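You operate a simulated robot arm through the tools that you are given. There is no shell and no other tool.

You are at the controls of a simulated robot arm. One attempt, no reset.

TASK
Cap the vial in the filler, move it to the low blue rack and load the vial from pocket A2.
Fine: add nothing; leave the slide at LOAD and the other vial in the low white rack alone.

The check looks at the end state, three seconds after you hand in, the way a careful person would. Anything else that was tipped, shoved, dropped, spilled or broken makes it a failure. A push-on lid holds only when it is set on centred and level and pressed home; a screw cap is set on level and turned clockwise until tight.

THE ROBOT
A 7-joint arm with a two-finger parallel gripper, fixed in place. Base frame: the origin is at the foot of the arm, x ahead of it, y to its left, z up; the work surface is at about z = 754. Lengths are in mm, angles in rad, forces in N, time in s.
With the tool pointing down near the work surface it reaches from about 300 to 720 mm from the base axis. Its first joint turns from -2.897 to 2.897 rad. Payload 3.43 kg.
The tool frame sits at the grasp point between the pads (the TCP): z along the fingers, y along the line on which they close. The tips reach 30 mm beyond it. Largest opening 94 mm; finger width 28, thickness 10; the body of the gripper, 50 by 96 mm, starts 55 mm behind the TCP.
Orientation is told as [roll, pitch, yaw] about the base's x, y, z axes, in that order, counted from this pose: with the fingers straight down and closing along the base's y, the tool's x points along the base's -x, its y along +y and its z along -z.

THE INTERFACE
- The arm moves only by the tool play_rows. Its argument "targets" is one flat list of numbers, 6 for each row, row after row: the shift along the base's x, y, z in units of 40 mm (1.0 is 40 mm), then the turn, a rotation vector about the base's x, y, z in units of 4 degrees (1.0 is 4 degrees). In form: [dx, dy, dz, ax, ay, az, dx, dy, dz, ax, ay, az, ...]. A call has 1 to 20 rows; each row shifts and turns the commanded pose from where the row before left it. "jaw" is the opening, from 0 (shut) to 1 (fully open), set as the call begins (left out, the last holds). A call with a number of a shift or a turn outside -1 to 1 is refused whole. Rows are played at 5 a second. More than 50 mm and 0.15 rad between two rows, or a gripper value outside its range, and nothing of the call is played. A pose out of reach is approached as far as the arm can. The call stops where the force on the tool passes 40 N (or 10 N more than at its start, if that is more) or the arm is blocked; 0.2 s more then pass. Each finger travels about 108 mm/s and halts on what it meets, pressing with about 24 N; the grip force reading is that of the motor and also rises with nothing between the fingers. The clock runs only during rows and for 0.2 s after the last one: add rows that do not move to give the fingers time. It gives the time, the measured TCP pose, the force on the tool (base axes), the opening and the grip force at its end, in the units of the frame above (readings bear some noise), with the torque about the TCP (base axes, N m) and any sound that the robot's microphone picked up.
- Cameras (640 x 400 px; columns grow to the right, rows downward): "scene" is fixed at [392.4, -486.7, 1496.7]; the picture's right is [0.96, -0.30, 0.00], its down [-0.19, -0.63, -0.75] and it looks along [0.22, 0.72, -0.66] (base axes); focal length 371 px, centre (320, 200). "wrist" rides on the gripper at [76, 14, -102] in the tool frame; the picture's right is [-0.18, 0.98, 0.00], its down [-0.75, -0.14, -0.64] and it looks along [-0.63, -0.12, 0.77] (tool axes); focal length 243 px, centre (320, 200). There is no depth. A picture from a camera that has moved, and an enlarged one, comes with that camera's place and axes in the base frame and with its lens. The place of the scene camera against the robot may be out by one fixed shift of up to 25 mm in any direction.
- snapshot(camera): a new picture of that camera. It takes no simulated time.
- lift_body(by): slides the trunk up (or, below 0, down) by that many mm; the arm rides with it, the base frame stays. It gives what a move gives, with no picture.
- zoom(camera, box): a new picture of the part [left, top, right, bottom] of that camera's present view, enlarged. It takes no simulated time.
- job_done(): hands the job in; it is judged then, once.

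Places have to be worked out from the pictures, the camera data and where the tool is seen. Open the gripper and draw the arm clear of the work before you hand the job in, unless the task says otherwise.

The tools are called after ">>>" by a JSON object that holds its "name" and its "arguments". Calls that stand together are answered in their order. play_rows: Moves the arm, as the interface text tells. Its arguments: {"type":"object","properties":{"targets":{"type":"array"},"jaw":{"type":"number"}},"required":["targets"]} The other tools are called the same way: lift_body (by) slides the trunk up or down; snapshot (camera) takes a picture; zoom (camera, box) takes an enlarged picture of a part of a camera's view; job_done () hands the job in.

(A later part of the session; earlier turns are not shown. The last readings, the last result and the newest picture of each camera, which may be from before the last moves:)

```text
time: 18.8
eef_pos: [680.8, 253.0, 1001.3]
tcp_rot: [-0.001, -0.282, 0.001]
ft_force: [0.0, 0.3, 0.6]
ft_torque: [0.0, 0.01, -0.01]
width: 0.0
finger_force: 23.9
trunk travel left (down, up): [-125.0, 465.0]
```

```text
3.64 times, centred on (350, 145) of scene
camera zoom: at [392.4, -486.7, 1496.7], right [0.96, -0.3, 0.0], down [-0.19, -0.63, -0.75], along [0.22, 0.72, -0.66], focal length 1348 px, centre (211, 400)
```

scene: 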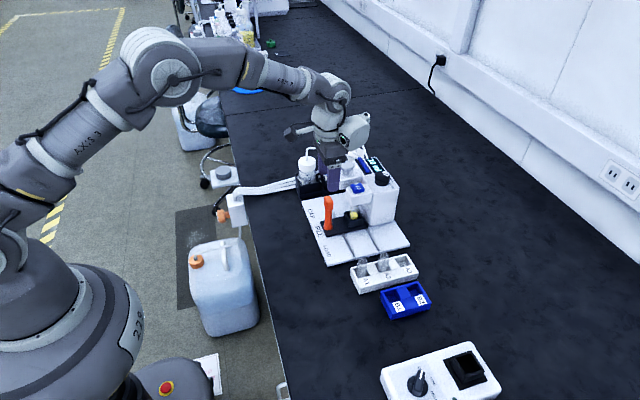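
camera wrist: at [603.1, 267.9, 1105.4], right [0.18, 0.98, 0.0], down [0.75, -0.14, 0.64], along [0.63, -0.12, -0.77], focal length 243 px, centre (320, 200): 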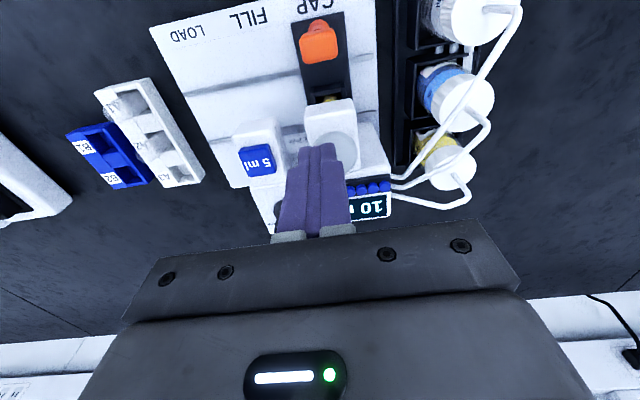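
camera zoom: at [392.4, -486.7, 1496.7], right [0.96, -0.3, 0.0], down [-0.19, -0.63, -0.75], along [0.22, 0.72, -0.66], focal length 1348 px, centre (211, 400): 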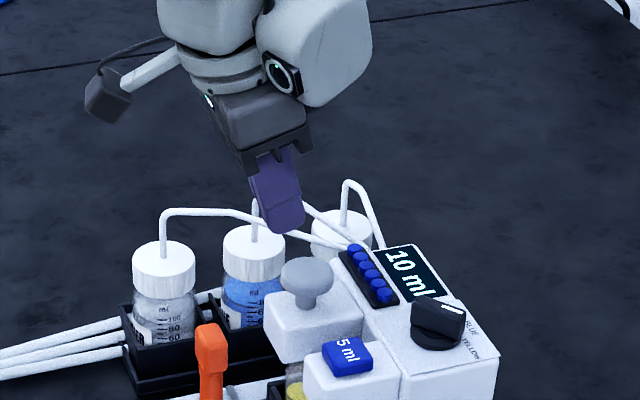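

The tilt is in (−0.282 rad) and the TCP stayed at (681, 253, 1001), so the commanded pose was clipped there. Now I shift to put the tips over the knob centre.

>>> {"name": "play_rows", "arguments": {"targets": [0.45, 0.1, 0, 0, 0, 0, 0.42, 0.1, 0, 0, 0, 0, 0, 0, 0, 0, 0, 0]}}

>>> {"name": "zoom", "arguments": {"camera": "scene", "box": [320, 110, 400, 190]}}

>>> {"name": "snapshot", "arguments": {"camera": "wrist"}}

```text
time: 19.6
eef_pos: [716.0, 261.3, 1000.8]
tcp_rot: [0.002, -0.281, 0.001]
ft_force: [0.0, -0.5, -0.8]
ft_torque: [0.0, -0.03, -0.02]
width: 0.0
finger_force: 23.4
trunk travel left (down, up): [-125.0, 465.0]
```

```text
5.00 times, centred on (360, 150) of scene
camera zoom: at [392.4, -486.7, 1496.7], right [0.96, -0.3, 0.0], down [-0.19, -0.63, -0.75], along [0.22, 0.72, -0.66], focal length 1854 px, centre (120, 450)
```

zoom: 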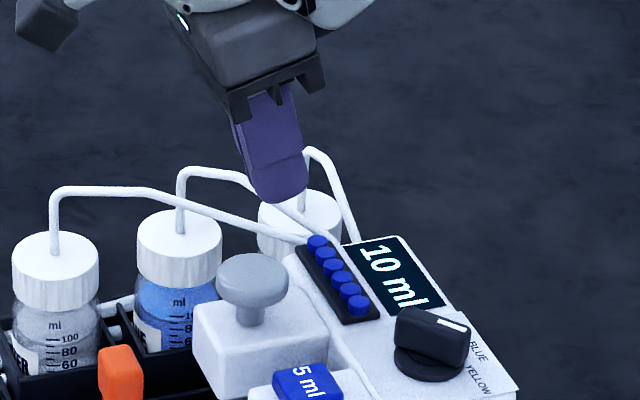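

```text
taken
camera wrist: at [613.0, 275.6, 1079.3], right [0.18, 0.98, 0.05], down [0.55, -0.14, 0.82], along [0.82, -0.12, -0.56], focal length 243 px, centre (320, 200)
```

wrist: 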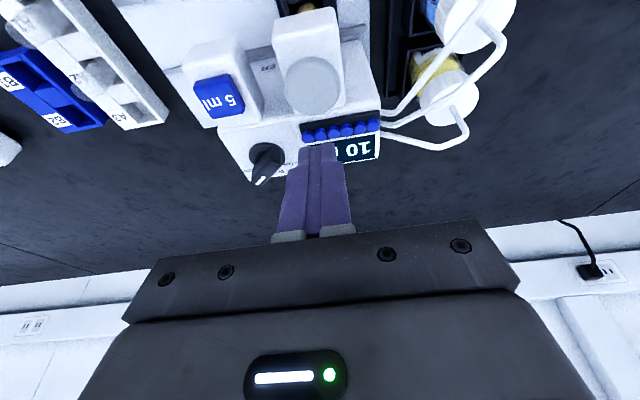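

The arm reaches (716, 261, 1001) tilted; from this view the knob centre is ≈(712, 261), under where the tip's lower edge will land. I descend to just above it.

>>> {"name": "play_rows", "arguments": {"targets": [0, 0, -0.4, 0, 0, 0, 0, 0, -0.4, 0, 0, 0, 0, 0, -0.28, 0, 0, 0, 0, 0, 0, 0, 0, 0]}}

>>> {"name": "zoom", "arguments": {"camera": "scene", "box": [330, 130, 400, 190]}}

>>> {"name": "zoom", "arguments": {"camera": "wrist", "box": [250, 20, 400, 250]}}

```text
time: 20.6
eef_pos: [714.8, 259.5, 958.7]
tcp_rot: [0.0, -0.279, 0.0]
ft_force: [-0.2, 1.0, -0.1]
ft_torque: [-0.04, -0.03, 0.02]
width: 0.2
finger_force: 23.7
trunk travel left (down, up): [-125.0, 465.0]
```

```text
6.67 times, centred on (365, 160) of scene
camera zoom: at [392.4, -486.7, 1496.7], right [0.96, -0.3, 0.0], down [-0.19, -0.63, -0.75], along [0.22, 0.72, -0.66], focal length 2471 px, centre (20, 467)
```

zoom: 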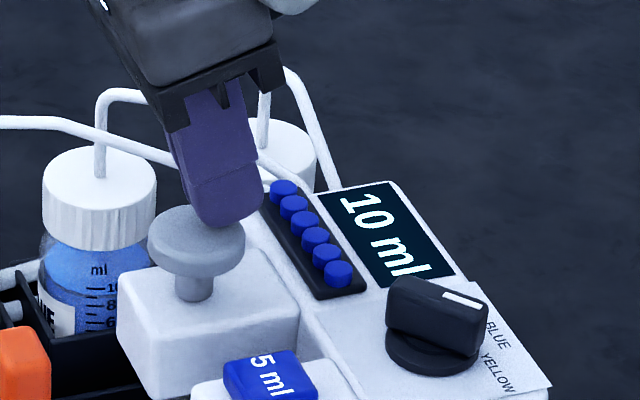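

```text
1.74 times, centred on (325, 135) of wrist
camera zoom: at [612.8, 275.7, 1036.6], right [0.18, 0.98, 0.05], down [0.55, -0.14, 0.82], along [0.82, -0.12, -0.56], focal length 422 px, centre (311, 313)
```

zoom: 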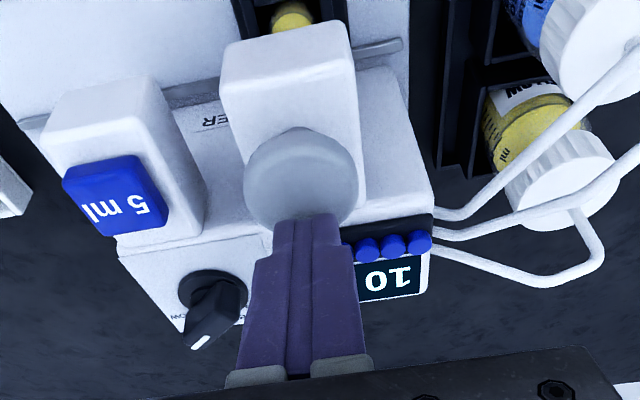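

The tip is ~10 mm above the knob and slightly behind centre (knob ≈(710, 261)). I shift −3 mm in x, +1 in y, then press down in 2 mm rows.

>>> {"name": "play_rows", "arguments": {"targets": [-0.08, 0.03, 0, 0, 0, 0, 0, 0, -0.05, 0, 0, 0, 0, 0, -0.05, 0, 0, 0, 0, 0, -0.05, 0, 0, 0, 0, 0, -0.05, 0, 0, 0, 0, 0, -0.05, 0, 0, 0, 0, 0, -0.05, 0, 0, 0, 0, 0, -0.05, 0, 0, 0]}}

>>> {"name": "zoom", "arguments": {"camera": "scene", "box": [330, 130, 400, 190]}}

```text
time: 22.4
eef_pos: [712.6, 261.0, 943.8]
tcp_rot: [0.0, -0.282, 0.001]
ft_force: [1.6, 0.5, 5.8]
ft_torque: [0.05, -0.01, -0.01]
width: 0.1
finger_force: 23.9
trunk travel left (down, up): [-125.0, 465.0]
```

```text
6.67 times, centred on (365, 160) of scene
camera zoom: at [392.4, -486.7, 1496.7], right [0.96, -0.3, 0.0], down [-0.19, -0.63, -0.75], along [0.22, 0.72, -0.66], focal length 2471 px, centre (20, 467)
```

zoom: 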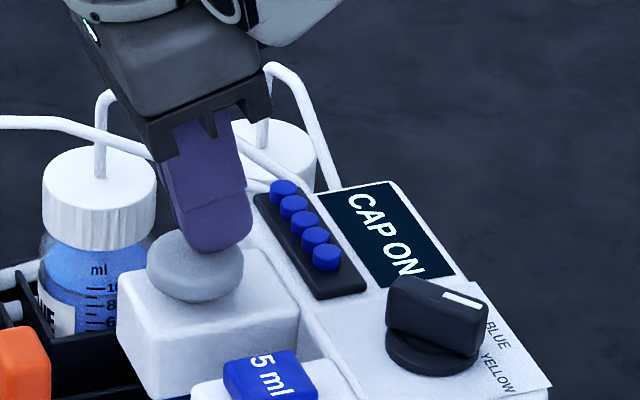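

The display now reads "CAP ON" and the cap magazine dropped from 6 to 5. The force is only ~6 N, so I press on in 1 mm rows to bottom out the stroke firmly.

>>> {"name": "play_rows", "arguments": {"targets": [0, 0, -0.03, 0, 0, 0, 0, 0, -0.03, 0, 0, 0, 0, 0, 0, 0, 0, 0]}}

>>> {"name": "play_rows", "arguments": {"targets": [0, 0, -0.03, 0, 0, 0, 0, 0, -0.03, 0, 0, 0, 0, 0, 0, 0, 0, 0]}}

>>> {"name": "zoom", "arguments": {"camera": "scene", "box": [330, 130, 400, 190]}}

```text
time: 23.2
eef_pos: [712.2, 262.2, 943.5]
tcp_rot: [0.0, -0.28, 0.001]
ft_force: [1.4, 0.1, 6.8]
ft_torque: [0.01, -0.06, -0.02]
width: 0.0
finger_force: 24.4
trunk travel left (down, up): [-125.0, 465.0]
```

```text
time: 24.0
eef_pos: [712.2, 261.7, 941.3]
tcp_rot: [0.0, -0.281, 0.0]
ft_force: [5.0, 1.6, 18.8]
ft_torque: [0.03, -0.08, -0.01]
width: 0.0
finger_force: 24.1
trunk travel left (down, up): [-125.0, 465.0]
```

```text
6.67 times, centred on (365, 160) of scene
camera zoom: at [392.4, -486.7, 1496.7], right [0.96, -0.3, 0.0], down [-0.19, -0.63, -0.75], along [0.22, 0.72, -0.66], focal length 2471 px, centre (20, 467)
```

zoom: 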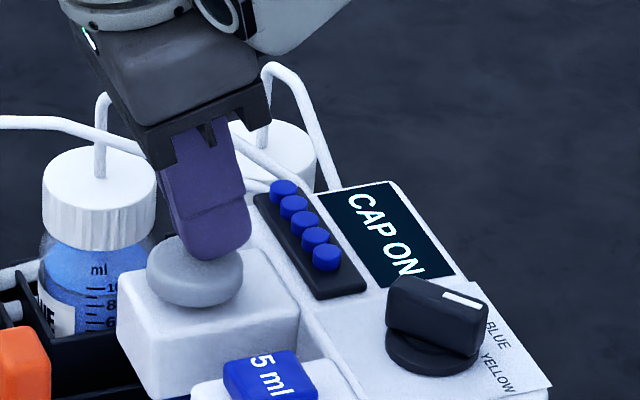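

The knob is bottomed out (≈19 N) and the display still says CAP ON. I lift straight up off the knob.

>>> {"name": "play_rows", "arguments": {"targets": [0, 0, 0.15, 0, 0, 0, 0, 0, 0.4, 0, 0, 0, 0, 0, 0.6, 0, 0, 0, 0, 0, 0.5, 0, 0, 0, 0, 0, 0, 0, 0, 0]}}

>>> {"name": "zoom", "arguments": {"camera": "scene", "box": [320, 130, 410, 220]}}

>>> {"name": "zoom", "arguments": {"camera": "wrist", "box": [200, 0, 420, 160]}}

```text
time: 25.2
eef_pos: [712.4, 261.2, 1004.0]
tcp_rot: [0.0, -0.278, -0.001]
ft_force: [-0.1, -0.4, 0.0]
ft_torque: [0.03, 0.03, 0.01]
width: 0.0
finger_force: 24.3
trunk travel left (down, up): [-125.0, 465.0]
```

```text
4.44 times, centred on (365, 175) of scene
camera zoom: at [392.4, -486.7, 1496.7], right [0.96, -0.3, 0.0], down [-0.19, -0.63, -0.75], along [0.22, 0.72, -0.66], focal length 1648 px, centre (120, 311)
```

zoom: 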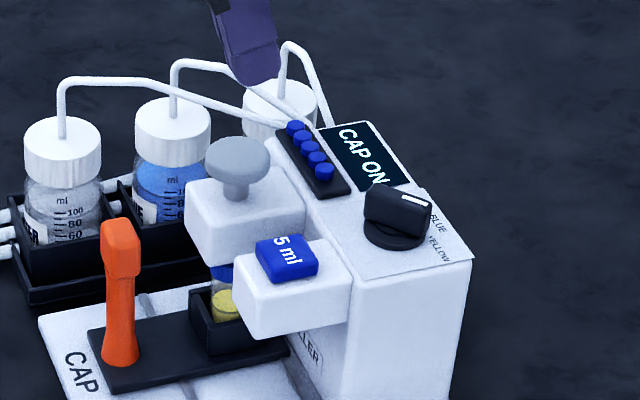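

```text
2.50 times, centred on (310, 80) of wrist
camera zoom: at [609.3, 276.7, 1083.5], right [0.18, 0.98, 0.05], down [0.55, -0.14, 0.82], along [0.82, -0.12, -0.56], focal length 606 px, centre (345, 500)
```

zoom: 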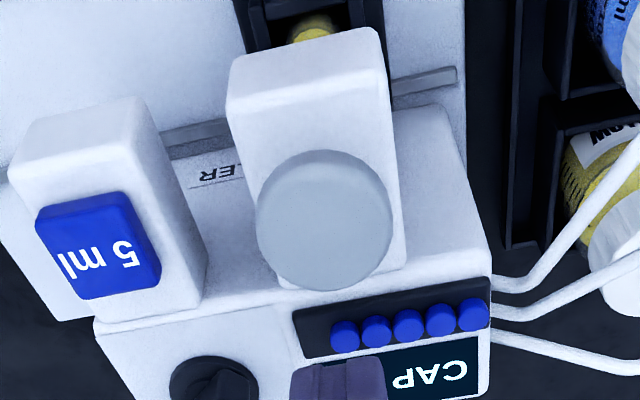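

The vial now wears a blue cap and the knob has sprung back. I move back over the handle, bring the tool upright and open the jaw partly.

>>> {"name": "play_rows", "arguments": {"targets": [-0.48, 0, 0, 0, 1, 0, -0.48, 0, 0, 0, 1, 0, -0.48, 0, 0, 0, 1, 0, -0.49, -0.02, 0, 0, 1, 0, 0, 0, 0, 0, 0.03, 0], "jaw": 0.55}}

>>> {"name": "snapshot", "arguments": {"camera": "wrist"}}

```text
time: 26.4
eef_pos: [633.8, 260.8, 1004.1]
tcp_rot: [0.001, 0.004, 0.0]
ft_force: [0.0, -0.4, 0.4]
ft_torque: [-0.01, -0.01, 0.01]
width: 51.6
finger_force: 0.0
trunk travel left (down, up): [-125.0, 465.0]
```

```text
taken
camera wrist: at [557.6, 275.7, 1108.8], right [0.18, 0.98, 0.0], down [0.76, -0.14, 0.64], along [0.63, -0.12, -0.77], focal length 243 px, centre (320, 200)
```

wrist: 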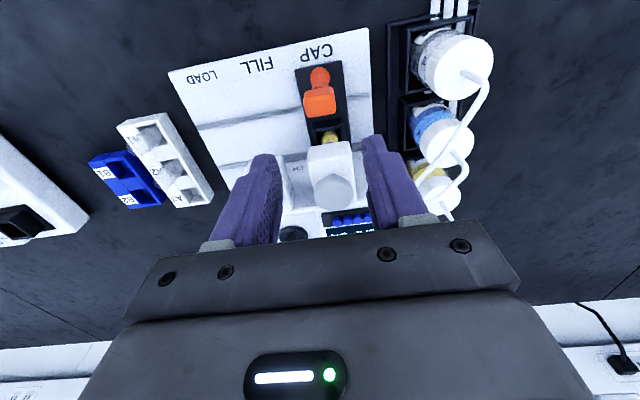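

Upright again and centred on the handle. I descend to the same grip height (z≈883), close, and check the hold.

>>> {"name": "play_rows", "arguments": {"targets": [0.02, 0, -0.75, 0, -0.03, 0, 0, 0, -0.75, 0, 0, 0, 0, 0, -0.75, 0, 0, 0, 0, 0, -0.75, 0, 0, 0, 0, 0, 0, 0, 0, 0]}}

>>> {"name": "play_rows", "arguments": {"targets": [0, 0, 0, 0, 0, 0, 0, 0, 0, 0, 0, 0, 0, 0, 0, 0, 0, 0], "jaw": 0.1}}

>>> {"name": "play_rows", "arguments": {"targets": [0, -0.25, 0, 0, 0, 0, 0, -0.25, 0, 0, 0, 0]}}

>>> {"name": "zoom", "arguments": {"camera": "scene", "box": [290, 130, 400, 230]}}

```text
time: 27.6
eef_pos: [635.7, 261.9, 884.5]
tcp_rot: [0.002, 0.001, 0.0]
ft_force: [-0.3, 0.4, -0.3]
ft_torque: [0.01, -0.01, 0.01]
width: 51.6
finger_force: 0.1
trunk travel left (down, up): [-125.0, 465.0]
```

```text
time: 28.4
eef_pos: [635.8, 260.0, 885.3]
tcp_rot: [-0.001, -0.001, 0.0]
ft_force: [-0.6, -3.8, 1.4]
ft_torque: [-0.04, -0.58, -0.03]
width: 29.8
finger_force: 44.9
trunk travel left (down, up): [-125.0, 465.0]
```

```text
time: 29.0
eef_pos: [634.7, 241.2, 885.2]
tcp_rot: [-0.001, -0.001, -0.002]
ft_force: [3.1, 0.8, 3.2]
ft_torque: [0.46, -0.39, 0.14]
width: 29.7
finger_force: 44.9
trunk travel left (down, up): [-125.0, 465.0]
```

```text
4.00 times, centred on (345, 180) of scene
camera zoom: at [392.4, -486.7, 1496.7], right [0.96, -0.3, 0.0], down [-0.19, -0.63, -0.75], along [0.22, 0.72, -0.66], focal length 1483 px, centre (220, 280)
```

zoom: 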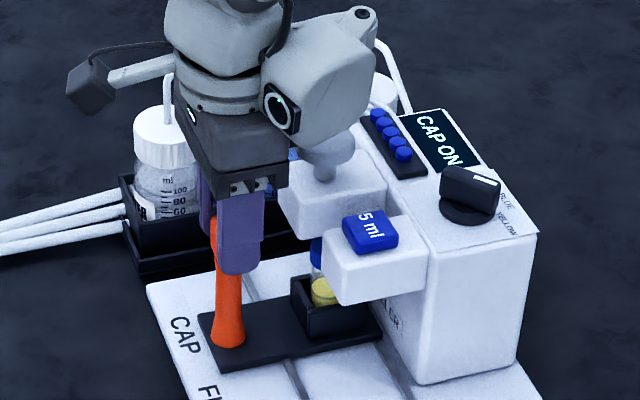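

The slide follows (grip on the rounded upper part of the block, 29.8 mm). Before the taller capped vial passes under the 5 ml head I check the clearance closely.

>>> {"name": "zoom", "arguments": {"camera": "scene", "box": [350, 175, 410, 220]}}

>>> {"name": "zoom", "arguments": {"camera": "wrist", "box": [250, 80, 420, 240]}}

```text
8.89 times, centred on (380, 198) of scene
camera zoom: at [392.4, -486.7, 1496.7], right [0.96, -0.3, 0.0], down [-0.19, -0.63, -0.75], along [0.22, 0.72, -0.66], focal length 3295 px, centre (-213, 222)
```

zoom: 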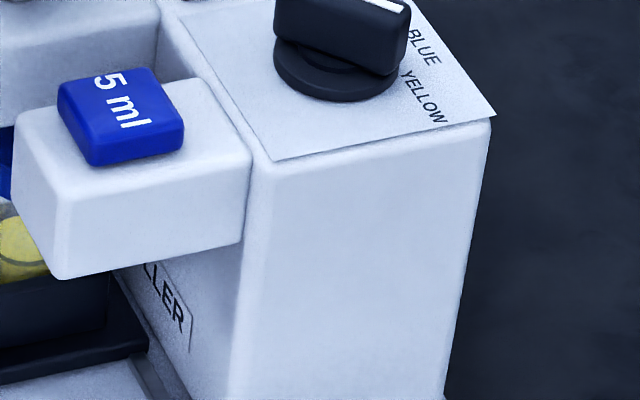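

```text
2.50 times, centred on (335, 160) of wrist
camera zoom: at [558.1, 256.0, 989.2], right [0.18, 0.98, 0.0], down [0.75, -0.14, 0.64], along [0.63, -0.12, -0.77], focal length 606 px, centre (282, 300)
```

zoom: 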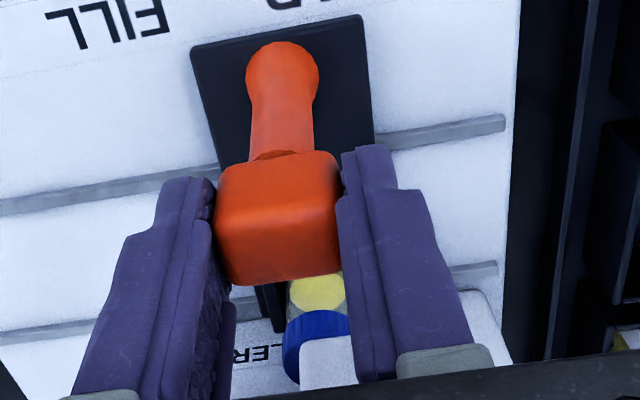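

Head bottom works out to z≈860 and the cap top to z≈850, so the capped vial should pass under with ~10 mm. I slide on in slow 4 mm rows and watch the force.

>>> {"name": "play_rows", "arguments": {"targets": [0, -0.1, 0, 0, 0, 0, 0, -0.1, 0, 0, 0, 0, 0, -0.1, 0, 0, 0, 0, 0, -0.1, 0, 0, 0, 0, 0, -0.1, 0, 0, 0, 0, 0, -0.1, 0, 0, 0, 0]}}

>>> {"name": "zoom", "arguments": {"camera": "scene", "box": [300, 150, 400, 230]}}

```text
time: 30.4
eef_pos: [635.4, 216.5, 886.1]
tcp_rot: [-0.002, -0.001, 0.0]
ft_force: [1.2, 0.6, 4.0]
ft_torque: [0.21, -0.97, 0.11]
width: 30.0
finger_force: 44.8
trunk travel left (down, up): [-125.0, 465.0]
```

```text
5.00 times, centred on (350, 190) of scene
camera zoom: at [392.4, -486.7, 1496.7], right [0.96, -0.3, 0.0], down [-0.19, -0.63, -0.75], along [0.22, 0.72, -0.66], focal length 1854 px, centre (170, 250)
```

zoom: 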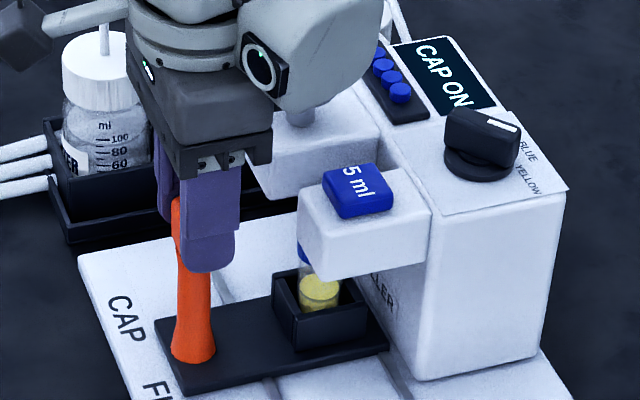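

Passing under the head without any contact. Continuing slowly past FILL.

>>> {"name": "play_rows", "arguments": {"targets": [0, -0.1, 0, 0, 0, 0, 0, -0.1, 0, 0, 0, 0, 0, -0.1, 0, 0, 0, 0, 0, -0.1, 0, 0, 0, 0, 0, -0.1, 0, 0, 0, 0, 0, -0.1, 0, 0, 0, 0, 0, -0.1, 0, 0, 0, 0, 0, -0.1, 0, 0, 0, 0]}}

>>> {"name": "zoom", "arguments": {"camera": "scene", "box": [300, 150, 400, 230]}}

```text
time: 32.2
eef_pos: [636.5, 184.9, 885.3]
tcp_rot: [-0.001, -0.002, 0.001]
ft_force: [6.7, 1.0, 12.5]
ft_torque: [-0.19, 1.05, -0.1]
width: 29.7
finger_force: 45.2
trunk travel left (down, up): [-125.0, 465.0]
```

```text
5.00 times, centred on (350, 190) of scene
camera zoom: at [392.4, -486.7, 1496.7], right [0.96, -0.3, 0.0], down [-0.19, -0.63, -0.75], along [0.22, 0.72, -0.66], focal length 1854 px, centre (170, 250)
```

zoom: 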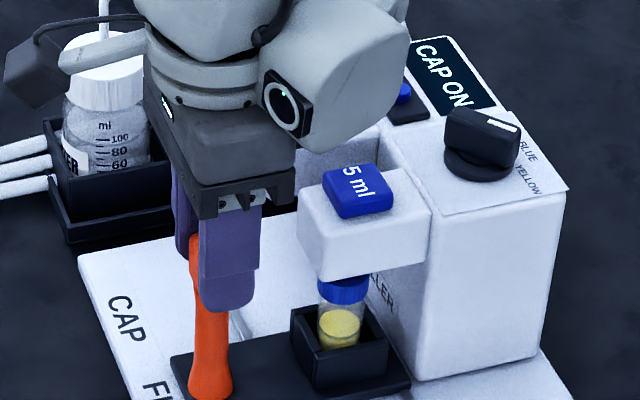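

The vial slides through FILL; the vertical force on the tool is creeping up (12 N) since I'm pinching the rounded top of the handle. I re-grip ~14 mm lower here, as before.

>>> {"name": "play_rows", "arguments": {"targets": [0, 0, 0, 0, 0, 0, 0, 0, 0, 0, 0, 0], "jaw": 0.55}}

>>> {"name": "play_rows", "arguments": {"targets": [0, 0, -0.35, 0, 0, 0, 0, 0, 0, 0, 0, 0]}}

>>> {"name": "play_rows", "arguments": {"targets": [0, 0, 0, 0, 0, 0, 0, 0, 0, 0, 0, 0, 0, 0, 0, 0, 0, 0], "jaw": 0.1}}

>>> {"name": "play_rows", "arguments": {"targets": [0, -0.1, 0, 0, 0, 0, 0, -0.1, 0, 0, 0, 0, 0, -0.1, 0, 0, 0, 0, 0, -0.1, 0, 0, 0, 0, 0, -0.1, 0, 0, 0, 0, 0, -0.1, 0, 0, 0, 0, 0, -0.1, 0, 0, 0, 0, 0, -0.1, 0, 0, 0, 0]}}

>>> {"name": "zoom", "arguments": {"camera": "scene", "box": [300, 150, 420, 250]}}

```text
time: 32.8
eef_pos: [635.4, 184.9, 884.8]
tcp_rot: [0.0, 0.0, 0.0]
ft_force: [0.0, 0.2, 0.1]
ft_torque: [-0.03, -0.01, 0.02]
width: 52.0
finger_force: 0.1
trunk travel left (down, up): [-125.0, 465.0]
```

```text
time: 33.4
eef_pos: [635.8, 184.2, 871.0]
tcp_rot: [-0.001, 0.0, 0.0]
ft_force: [-0.3, -0.5, 0.2]
ft_torque: [-0.02, 0.01, -0.01]
width: 51.3
finger_force: 0.1
trunk travel left (down, up): [-125.0, 465.0]
```

```text
time: 34.2
eef_pos: [636.3, 184.6, 871.4]
tcp_rot: [0.0, 0.001, 0.0]
ft_force: [0.2, 0.5, -2.1]
ft_torque: [0.32, -0.13, -0.02]
width: 34.0
finger_force: 45.1
trunk travel left (down, up): [-125.0, 465.0]
```

```text
time: 36.0
eef_pos: [636.0, 152.1, 870.0]
tcp_rot: [0.0, 0.0, -0.002]
ft_force: [-1.9, 0.5, -0.5]
ft_torque: [0.46, 0.37, 0.08]
width: 33.8
finger_force: 45.1
trunk travel left (down, up): [-125.0, 465.0]
```

```text
4.00 times, centred on (360, 200) of scene
camera zoom: at [392.4, -486.7, 1496.7], right [0.96, -0.3, 0.0], down [-0.19, -0.63, -0.75], along [0.22, 0.72, -0.66], focal length 1483 px, centre (160, 200)
```

zoom: 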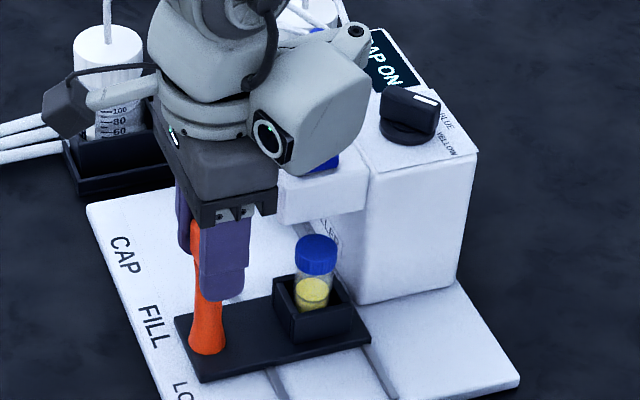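

Cap clearly on and the vial is out from under the head. I slide the remaining ~36 mm and then feel for the LOAD end stop in small steps.

>>> {"name": "play_rows", "arguments": {"targets": [0, -0.2, 0, 0, 0, 0, 0, -0.2, 0, 0, 0, 0, 0, -0.2, 0, 0, 0, 0, 0, -0.2, 0, 0, 0, 0, 0, -0.1, 0, 0, 0, 0, 0, 0, 0, 0, 0, 0]}}

>>> {"name": "play_rows", "arguments": {"targets": [0, -0.05, 0, 0, 0, 0, 0, -0.05, 0, 0, 0, 0, 0, 0, 0, 0, 0, 0]}}

>>> {"name": "zoom", "arguments": {"camera": "scene", "box": [300, 170, 420, 270]}}

```text
time: 37.4
eef_pos: [636.3, 116.1, 870.6]
tcp_rot: [0.0, 0.0, 0.0]
ft_force: [-5.3, -1.8, -6.2]
ft_torque: [0.25, -0.65, 0.07]
width: 33.8
finger_force: 44.5
trunk travel left (down, up): [-125.0, 465.0]
```

```text
time: 38.2
eef_pos: [635.7, 112.3, 871.9]
tcp_rot: [-0.002, 0.002, 0.0]
ft_force: [-5.0, -1.8, -10.1]
ft_torque: [0.3, -0.34, 0.11]
width: 33.6
finger_force: 45.1
trunk travel left (down, up): [-125.0, 465.0]
```

```text
4.00 times, centred on (360, 220) of scene
camera zoom: at [392.4, -486.7, 1496.7], right [0.96, -0.3, 0.0], down [-0.19, -0.63, -0.75], along [0.22, 0.72, -0.66], focal length 1483 px, centre (160, 120)
```

zoom: 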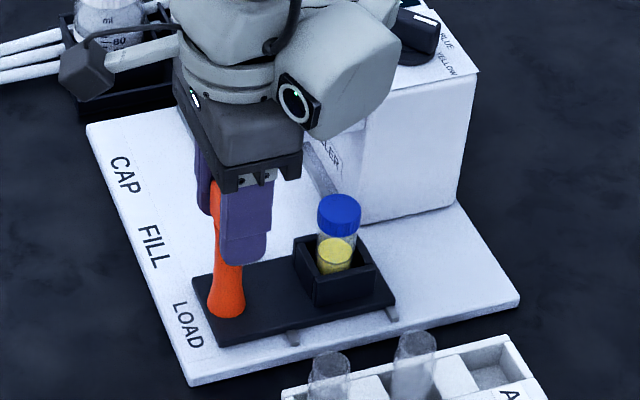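

>>> {"name": "play_rows", "arguments": {"targets": [0, -0.03, 0, 0, 0, 0, 0, -0.03, 0, 0, 0, 0, 0, 0, 0, 0, 0, 0]}}

>>> {"name": "play_rows", "arguments": {"targets": [0, -0.03, 0, 0, 0, 0, 0, -0.02, 0, 0, 0, 0, 0, 0, 0, 0, 0, 0]}}

```text
time: 39.0
eef_pos: [635.0, 110.7, 870.6]
tcp_rot: [-0.002, 0.002, 0.0]
ft_force: [-7.2, -0.6, -11.6]
ft_torque: [0.33, -0.26, 0.08]
width: 33.8
finger_force: 45.4
trunk travel left (down, up): [-125.0, 465.0]
```

```text
time: 39.8
eef_pos: [636.1, 110.4, 871.4]
tcp_rot: [-0.001, 0.0, 0.001]
ft_force: [-8.2, 6.0, -10.0]
ft_torque: [0.26, 0.57, -0.02]
width: 33.8
finger_force: 44.7
trunk travel left (down, up): [-125.0, 465.0]
```

The LOAD end stop is felt at y≈110.4 (150 mm from CAP). I relax slightly, release the handle, and rise.

>>> {"name": "play_rows", "arguments": {"targets": [0, 0.015, 0, 0, 0, 0, 0, 0, 0, 0, 0, 0]}}

>>> {"name": "play_rows", "arguments": {"targets": [0, 0, 0, 0, 0, 0, 0, 0, 0, 0, 0, 0], "jaw": 0.55}}

>>> {"name": "play_rows", "arguments": {"targets": [0, 0, 0.6, 0, 0, 0, 0, 0, 0.6, 0, 0, 0, 0, 0, 0.6, 0, 0, 0, 0, 0, 0.7, 0, 0, 0, 0, 0, 0.5, 0, 0, 0, 0, 0, 0, 0, 0, 0]}}

>>> {"name": "snapshot", "arguments": {"camera": "wrist"}}

>>> {"name": "zoom", "arguments": {"camera": "wrist", "box": [240, 60, 420, 240]}}

>>> {"name": "zoom", "arguments": {"camera": "scene", "box": [310, 180, 420, 270]}}

```text
time: 40.4
eef_pos: [635.7, 109.0, 871.6]
tcp_rot: [-0.001, 0.0, -0.002]
ft_force: [-9.6, 5.8, -11.8]
ft_torque: [0.4, 0.1, 0.05]
width: 34.1
finger_force: 45.4
trunk travel left (down, up): [-125.0, 465.0]
```

```text
time: 41.0
eef_pos: [636.5, 108.3, 872.8]
tcp_rot: [0.0, -0.001, 0.0]
ft_force: [0.7, 0.4, 0.3]
ft_torque: [0.01, 0.01, 0.03]
width: 51.7
finger_force: 0.0
trunk travel left (down, up): [-125.0, 465.0]
```

```text
time: 42.4
eef_pos: [635.5, 107.8, 991.2]
tcp_rot: [0.0, 0.001, 0.001]
ft_force: [0.1, 0.5, 0.7]
ft_torque: [0.02, 0.02, 0.0]
width: 51.6
finger_force: 0.1
trunk travel left (down, up): [-125.0, 465.0]
```

```text
taken
camera wrist: at [558.7, 124.5, 1094.9], right [0.18, 0.98, 0.0], down [0.75, -0.14, 0.64], along [0.63, -0.12, -0.77], focal length 243 px, centre (320, 200)
```

wrist: 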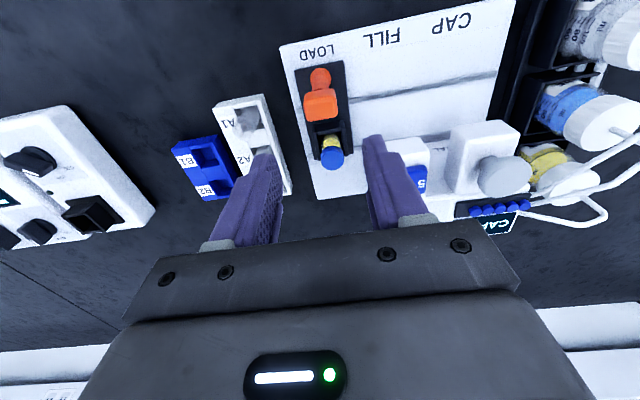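

```text
2.22 times, centred on (330, 150) of wrist
camera zoom: at [558.7, 124.5, 1094.9], right [0.18, 0.98, 0.0], down [0.75, -0.14, 0.64], along [0.63, -0.12, -0.77], focal length 539 px, centre (298, 311)
```

zoom: 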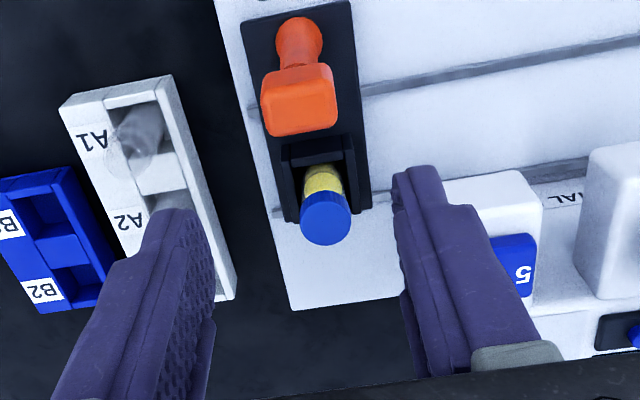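

```text
4.44 times, centred on (365, 225) of scene
camera zoom: at [392.4, -486.7, 1496.7], right [0.96, -0.3, 0.0], down [-0.19, -0.63, -0.75], along [0.22, 0.72, -0.66], focal length 1648 px, centre (120, 89)
```

zoom: 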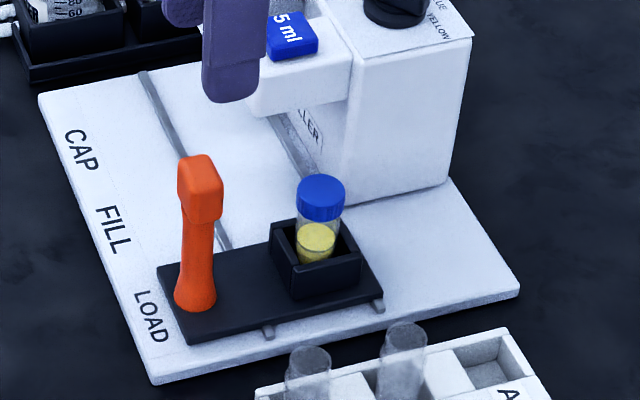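

The cap sits near (706–710, 110.5) with its top at z≈850. I move over the vial with the tool upright, tips still ~40 mm above the cap, and check alignment.

>>> {"name": "play_rows", "arguments": {"targets": [0.6, 0.03, -0.1, 0, 0, 0, 0.6, 0.03, -0.3, 0, 0, 0, 0.6, 0.0, -0.4, 0, 0, 0, 0, 0, 0, 0, 0, 0]}}

>>> {"name": "snapshot", "arguments": {"camera": "wrist"}}

>>> {"name": "zoom", "arguments": {"camera": "scene", "box": [310, 170, 420, 260]}}

```text
time: 43.4
eef_pos: [708.0, 112.0, 958.6]
tcp_rot: [-0.001, -0.001, 0.0]
ft_force: [0.9, -0.2, -0.2]
ft_torque: [-0.03, 0.04, 0.04]
width: 51.8
finger_force: 0.0
trunk travel left (down, up): [-125.0, 465.0]
```

```text
taken
camera wrist: at [631.6, 126.9, 1062.4], right [0.18, 0.98, 0.0], down [0.75, -0.14, 0.64], along [0.63, -0.12, -0.77], focal length 243 px, centre (320, 200)
```

wrist: 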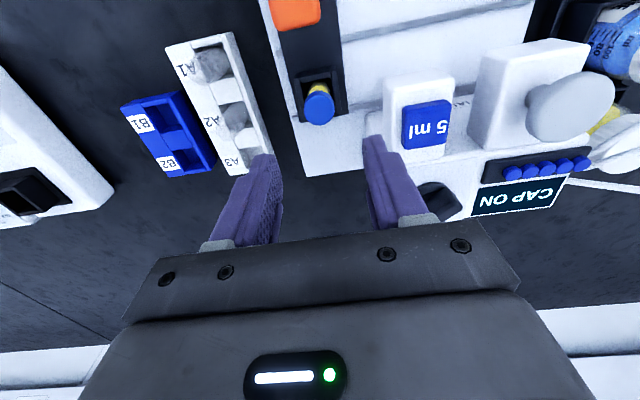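

```text
4.44 times, centred on (365, 215) of scene
camera zoom: at [392.4, -486.7, 1496.7], right [0.96, -0.3, 0.0], down [-0.19, -0.63, -0.75], along [0.22, 0.72, -0.66], focal length 1648 px, centre (120, 133)
```

zoom: 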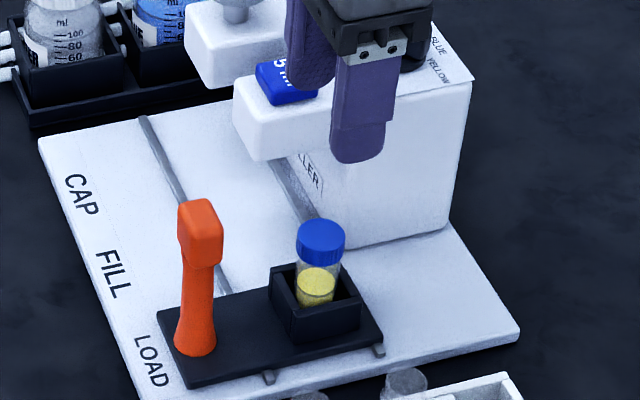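

>>> {"name": "zoom", "arguments": {"camera": "wrist", "box": [250, 40, 390, 160]}}

>>> {"name": "zoom", "arguments": {"camera": "wrist", "box": [100, 20, 290, 190]}}

```text
3.33 times, centred on (320, 100) of wrist
camera zoom: at [631.6, 126.9, 1062.4], right [0.18, 0.98, 0.0], down [0.75, -0.14, 0.64], along [0.63, -0.12, -0.77], focal length 809 px, centre (320, 533)
```

zoom: 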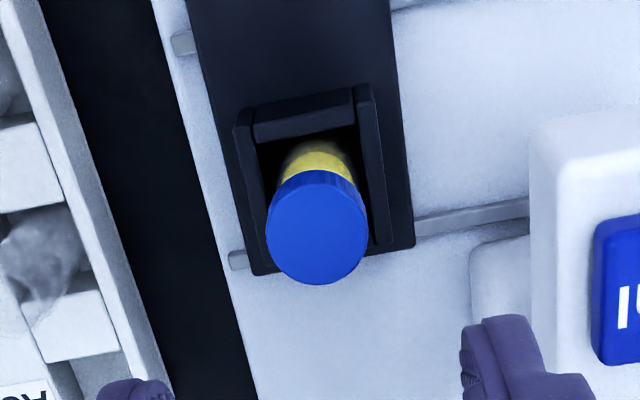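

```text
2.35 times, centred on (195, 105) of wrist
camera zoom: at [631.6, 126.9, 1062.4], right [0.18, 0.98, 0.0], down [0.75, -0.14, 0.64], along [0.63, -0.12, -0.77], focal length 571 px, centre (614, 424)
```

zoom: 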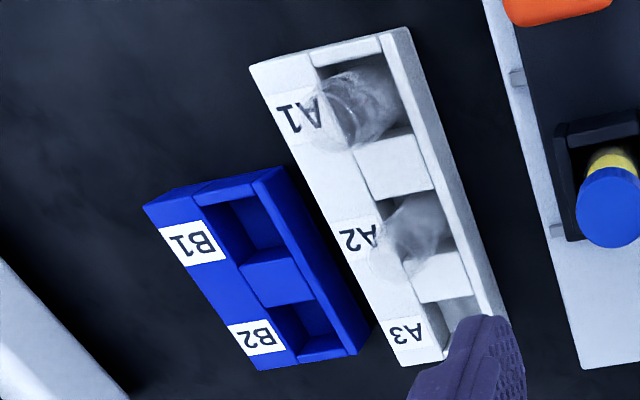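

Triangulating, the carriage pocket centre is ≈(711, 110.5) with rim z≈800, the rack rims are at z≈782, B1 is centred at ≈(706, −72.5) and A2 at ≈(717.5, 11). The jaw straddles the cap; I descend to TCP z≈841 so the pads cover cap and neck while tips stay above the pocket rim.

>>> {"name": "play_rows", "arguments": {"targets": [0.0, 0, -0.75, 0, 0, 0, 0.0, 0, -0.75, 0, 0, 0, 0.02, 0, -0.75, 0, 0, 0, 0.02, 0, -0.5, 0, 0, 0, 0, 0, -0.18, 0, 0, 0, 0, 0, 0, 0, 0, 0]}}

>>> {"name": "zoom", "arguments": {"camera": "scene", "box": [320, 160, 430, 250]}}

>>> {"name": "snapshot", "arguments": {"camera": "wrist"}}

```text
time: 44.8
eef_pos: [710.5, 110.4, 842.4]
tcp_rot: [0.0, 0.001, 0.0]
ft_force: [0.5, 0.1, -0.6]
ft_torque: [-0.01, 0.01, 0.0]
width: 51.6
finger_force: 0.0
trunk travel left (down, up): [-125.0, 465.0]
```

```text
4.44 times, centred on (375, 205) of scene
camera zoom: at [392.4, -486.7, 1496.7], right [0.96, -0.3, 0.0], down [-0.19, -0.63, -0.75], along [0.22, 0.72, -0.66], focal length 1648 px, centre (76, 178)
```

zoom: 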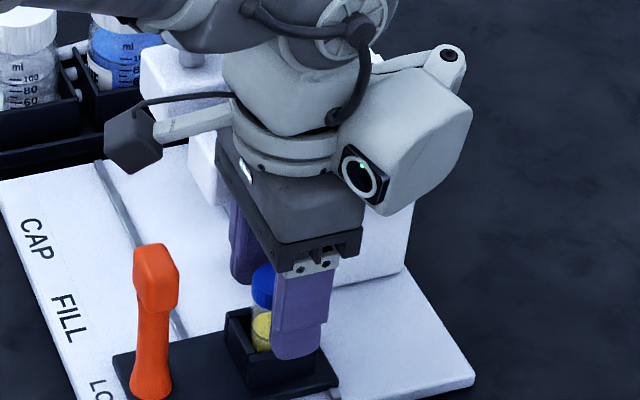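

```text
taken
camera wrist: at [632.6, 126.6, 945.4], right [0.18, 0.98, 0.0], down [0.75, -0.14, 0.64], along [0.63, -0.12, -0.77], focal length 243 px, centre (320, 200)
```

wrist: 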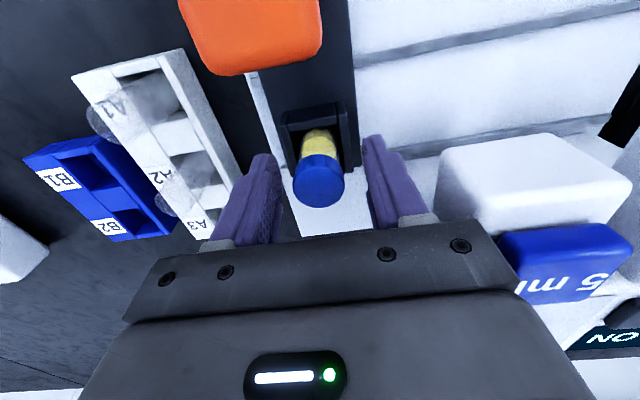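

The cap is centred between the fingers. I close gently and read the width.

>>> {"name": "play_rows", "arguments": {"targets": [0, 0, 0, 0, 0, 0, 0, 0, 0, 0, 0, 0, 0, 0, 0, 0, 0, 0, 0, 0, 0, 0, 0, 0], "jaw": 0.15}}

>>> {"name": "zoom", "arguments": {"camera": "wrist", "box": [240, 90, 400, 240]}}

>>> {"name": "zoom", "arguments": {"camera": "scene", "box": [350, 205, 420, 265]}}

```text
time: 45.8
eef_pos: [709.1, 112.5, 843.0]
tcp_rot: [0.001, 0.001, 0.0]
ft_force: [-0.8, -0.3, 0.0]
ft_torque: [0.03, 0.0, 0.0]
width: 24.3
finger_force: 24.3
trunk travel left (down, up): [-125.0, 465.0]
```

```text
2.67 times, centred on (320, 165) of wrist
camera zoom: at [632.6, 126.6, 945.5], right [0.18, 0.98, 0.0], down [0.75, -0.14, 0.64], along [0.63, -0.12, -0.77], focal length 647 px, centre (320, 293)
```

zoom: 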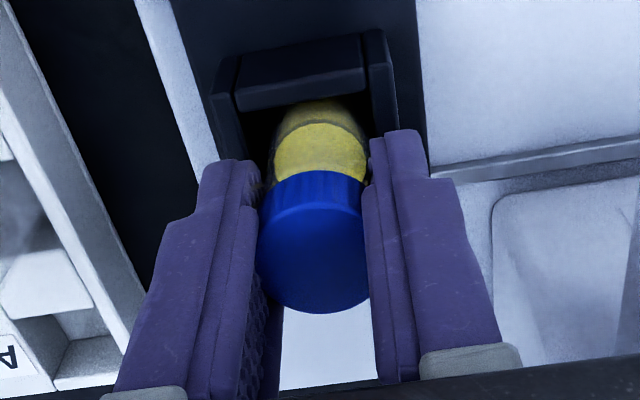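

```text
6.67 times, centred on (385, 235) of scene
camera zoom: at [392.4, -486.7, 1496.7], right [0.96, -0.3, 0.0], down [-0.19, -0.63, -0.75], along [0.22, 0.72, -0.66], focal length 2471 px, centre (-113, -33)
```

zoom: 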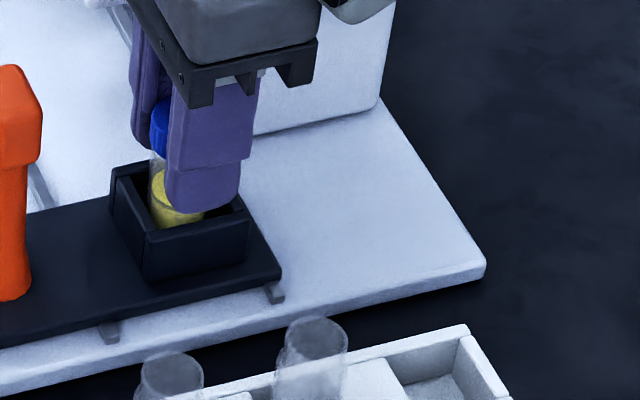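

Gripped: width 24.3 mm. I lift slowly a little first and check that the vial comes with the cap.

>>> {"name": "play_rows", "arguments": {"targets": [0, 0, 0.15, 0, 0, 0, 0, 0, 0.15, 0, 0, 0, 0, 0, 0.25, 0, 0, 0, 0, 0, 0.25, 0, 0, 0, 0, 0, 0, 0, 0, 0]}}

>>> {"name": "zoom", "arguments": {"camera": "scene", "box": [340, 180, 430, 255]}}

>>> {"name": "zoom", "arguments": {"camera": "wrist", "box": [240, 90, 400, 240]}}

```text
time: 47.0
eef_pos: [709.9, 110.4, 873.1]
tcp_rot: [0.0, 0.0, -0.001]
ft_force: [0.3, -0.2, -0.6]
ft_torque: [-0.01, 0.01, 0.03]
width: 23.9
finger_force: 24.3
trunk travel left (down, up): [-125.0, 465.0]
```

```text
5.33 times, centred on (385, 218) of scene
camera zoom: at [392.4, -486.7, 1496.7], right [0.96, -0.3, 0.0], down [-0.19, -0.63, -0.75], along [0.22, 0.72, -0.66], focal length 1977 px, centre (-27, 107)
```

zoom: 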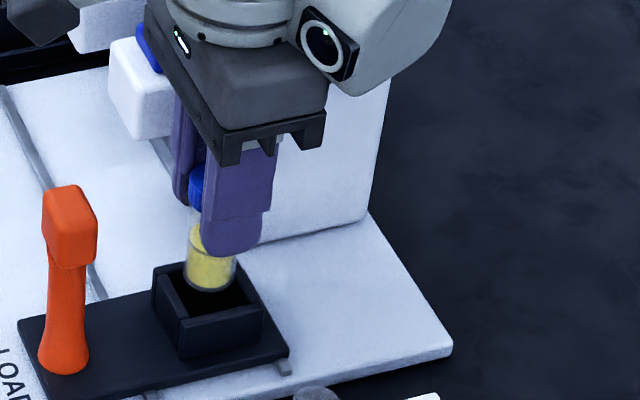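

```text
2.67 times, centred on (320, 165) of wrist
camera zoom: at [632.4, 126.9, 977.5], right [0.18, 0.98, 0.0], down [0.75, -0.14, 0.64], along [0.63, -0.12, -0.77], focal length 647 px, centre (320, 293)
```

zoom: 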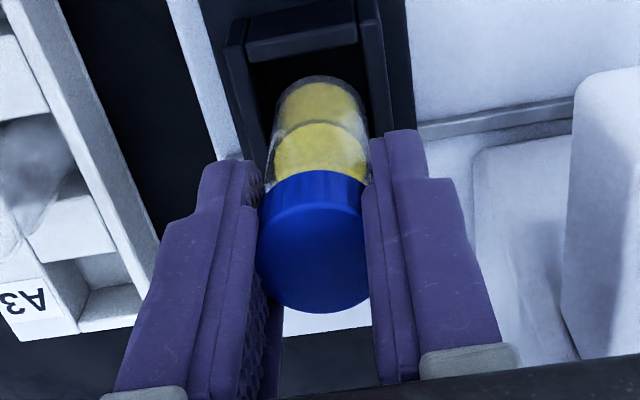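

The capped vial is out cleanly; its bottom is ≈69 mm below the TCP. I lift to z≈940 (vial bottom ~870, above the rack vials) and carry it across toward B1.

>>> {"name": "play_rows", "arguments": {"targets": [0, 0, 0.6, 0, 0, 0, 0, 0, 0.6, 0, 0, 0, 0, 0, 0.5, 0, 0, 0, 0, -0.5, 0, 0, 0, 0, 0, -0.75, 0, 0, 0, 0, 0, -0.75, 0, 0, 0, 0, -0.05, -0.75, 0, 0, 0, 0, -0.04, -0.75, 0, 0, 0, 0, 0, -0.75, 0, 0, 0, 0, 0, -0.33, 0, 0, 0, 0, 0, 0, 0, 0, 0, 0]}}

>>> {"name": "snapshot", "arguments": {"camera": "wrist"}}

>>> {"name": "zoom", "arguments": {"camera": "scene", "box": [340, 210, 460, 320]}}

```text
time: 49.4
eef_pos: [704.9, -72.0, 941.8]
tcp_rot: [0.0, -0.002, 0.001]
ft_force: [0.5, -0.5, 0.4]
ft_torque: [0.0, -0.01, 0.0]
width: 24.2
finger_force: 23.7
trunk travel left (down, up): [-125.0, 465.0]
```

```text
taken
camera wrist: at [628.2, -57.1, 1045.1], right [0.18, 0.98, 0.0], down [0.75, -0.14, 0.64], along [0.63, -0.12, -0.77], focal length 243 px, centre (320, 200)
```

wrist: 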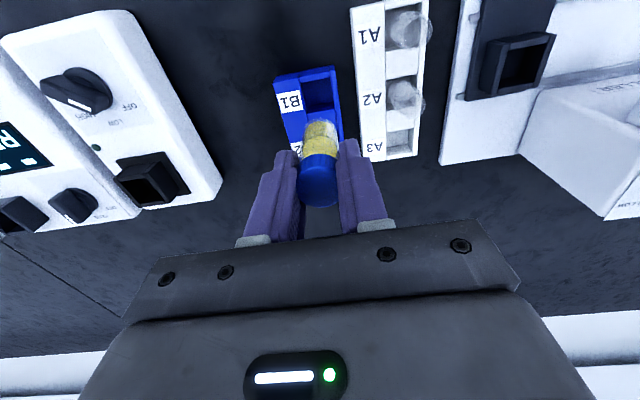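

```text
3.64 times, centred on (400, 265) of scene
camera zoom: at [392.4, -486.7, 1496.7], right [0.96, -0.3, 0.0], down [-0.19, -0.63, -0.75], along [0.22, 0.72, -0.66], focal length 1348 px, centre (29, -36)
```

zoom: 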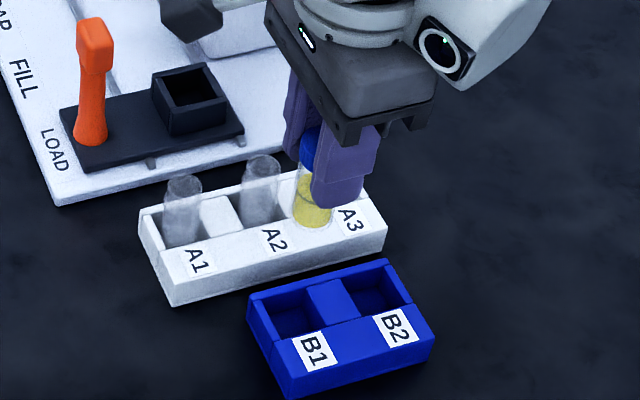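

>>> {"name": "zoom", "arguments": {"camera": "wrist", "box": [250, 50, 380, 215]}}

>>> {"name": "zoom", "arguments": {"camera": "wrist", "box": [430, 20, 570, 120]}}

```text
2.42 times, centred on (315, 132) of wrist
camera zoom: at [628.2, -57.1, 1045.1], right [0.18, 0.98, 0.0], down [0.75, -0.14, 0.64], along [0.63, -0.12, -0.77], focal length 588 px, centre (332, 364)
```

zoom: 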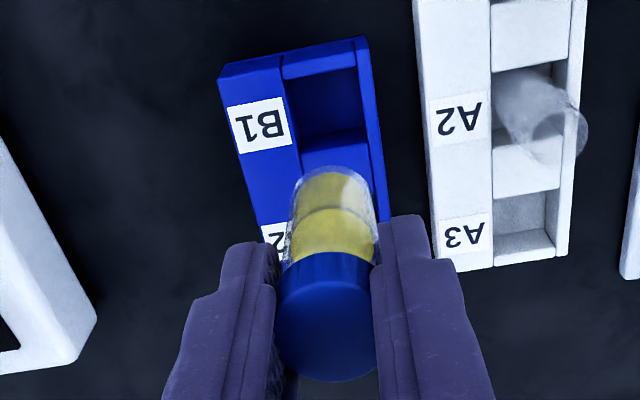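

```text
4.00 times, centred on (500, 70) of wrist
camera zoom: at [628.2, -57.1, 1045.1], right [0.18, 0.98, 0.0], down [0.75, -0.14, 0.64], along [0.63, -0.12, -0.77], focal length 970 px, centre (-400, 720)
```

zoom: 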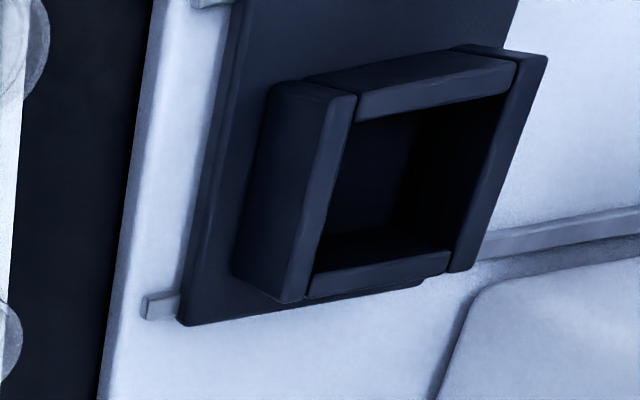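

In this view B1's centre lies ≈(−0.8, −1.8) mm from the TCP and the vial's foot ≈(+2, +1), pocket ≈30 mm square vs. a 25 mm vial. I shift about (−2.2, −2.2) mm and descend to ~10 mm above the rim to re-check.

>>> {"name": "play_rows", "arguments": {"targets": [-0.055, -0.055, -0.6, 0, 0, 0, 0, 0, -0.6, 0, 0, 0, 0, 0, -0.5, 0, 0, 0, 0, 0, -0.28, 0, 0, 0, 0, 0, 0, 0, 0, 0]}}

>>> {"name": "zoom", "arguments": {"camera": "wrist", "box": [250, 50, 380, 215]}}

>>> {"name": "zoom", "arguments": {"camera": "scene", "box": [370, 230, 440, 320]}}

```text
time: 50.6
eef_pos: [703.7, -74.0, 861.6]
tcp_rot: [-0.001, 0.001, 0.001]
ft_force: [-0.2, 0.3, -0.1]
ft_torque: [0.03, -0.05, -0.04]
width: 24.3
finger_force: 24.6
trunk travel left (down, up): [-125.0, 465.0]
```

```text
2.42 times, centred on (315, 132) of wrist
camera zoom: at [626.3, -58.5, 965.9], right [0.18, 0.98, 0.0], down [0.75, -0.14, 0.64], along [0.63, -0.12, -0.77], focal length 588 px, centre (332, 364)
```

zoom: 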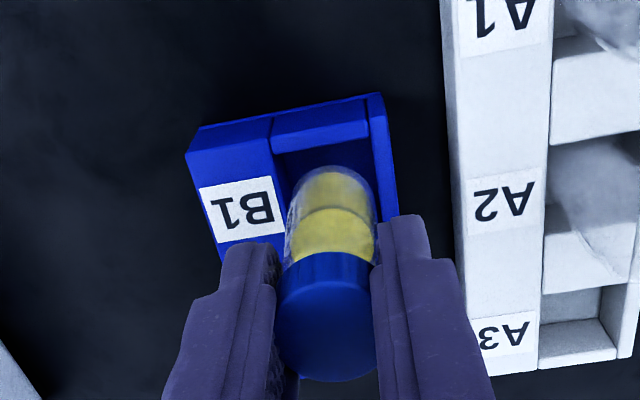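

```text
4.44 times, centred on (405, 275) of scene
camera zoom: at [392.4, -486.7, 1496.7], right [0.96, -0.3, 0.0], down [-0.19, -0.63, -0.75], along [0.22, 0.72, -0.66], focal length 1648 px, centre (-58, -133)
```

zoom: 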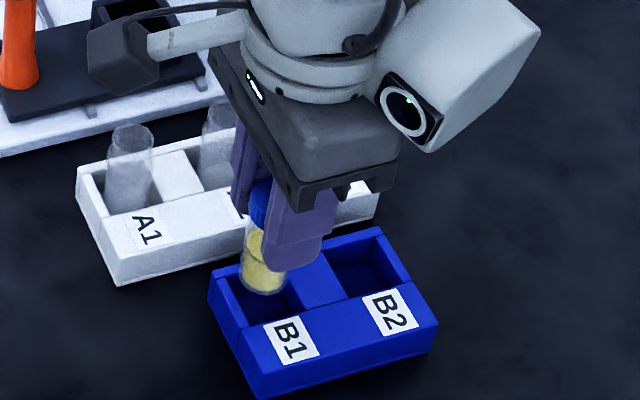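

>>> {"name": "zoom", "arguments": {"camera": "scene", "box": [385, 265, 435, 315]}}

>>> {"name": "zoom", "arguments": {"camera": "wrist", "box": [290, 80, 350, 150]}}

```text
8.00 times, centred on (410, 290) of scene
camera zoom: at [392.4, -486.7, 1496.7], right [0.96, -0.3, 0.0], down [-0.19, -0.63, -0.75], along [0.22, 0.72, -0.66], focal length 2966 px, centre (-400, -520)
```

zoom: 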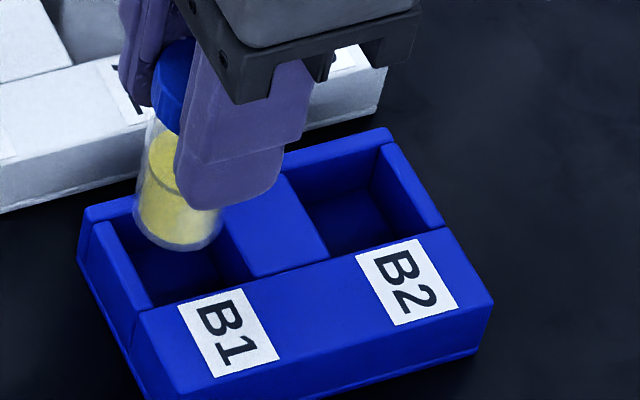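

```text
5.71 times, centred on (320, 115) of wrist
camera zoom: at [626.3, -58.5, 965.9], right [0.18, 0.98, 0.0], down [0.75, -0.14, 0.64], along [0.63, -0.12, -0.77], focal length 1386 px, centre (320, 686)
```

zoom: 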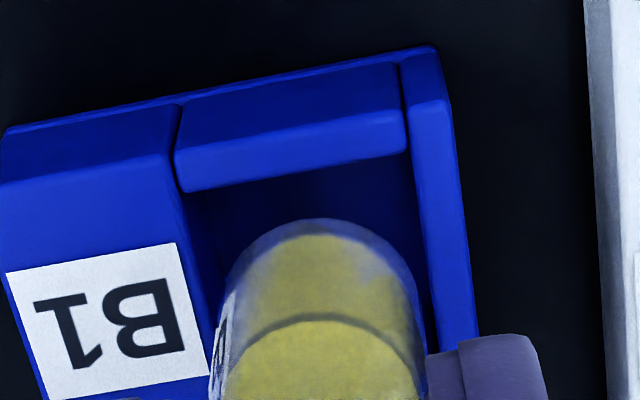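

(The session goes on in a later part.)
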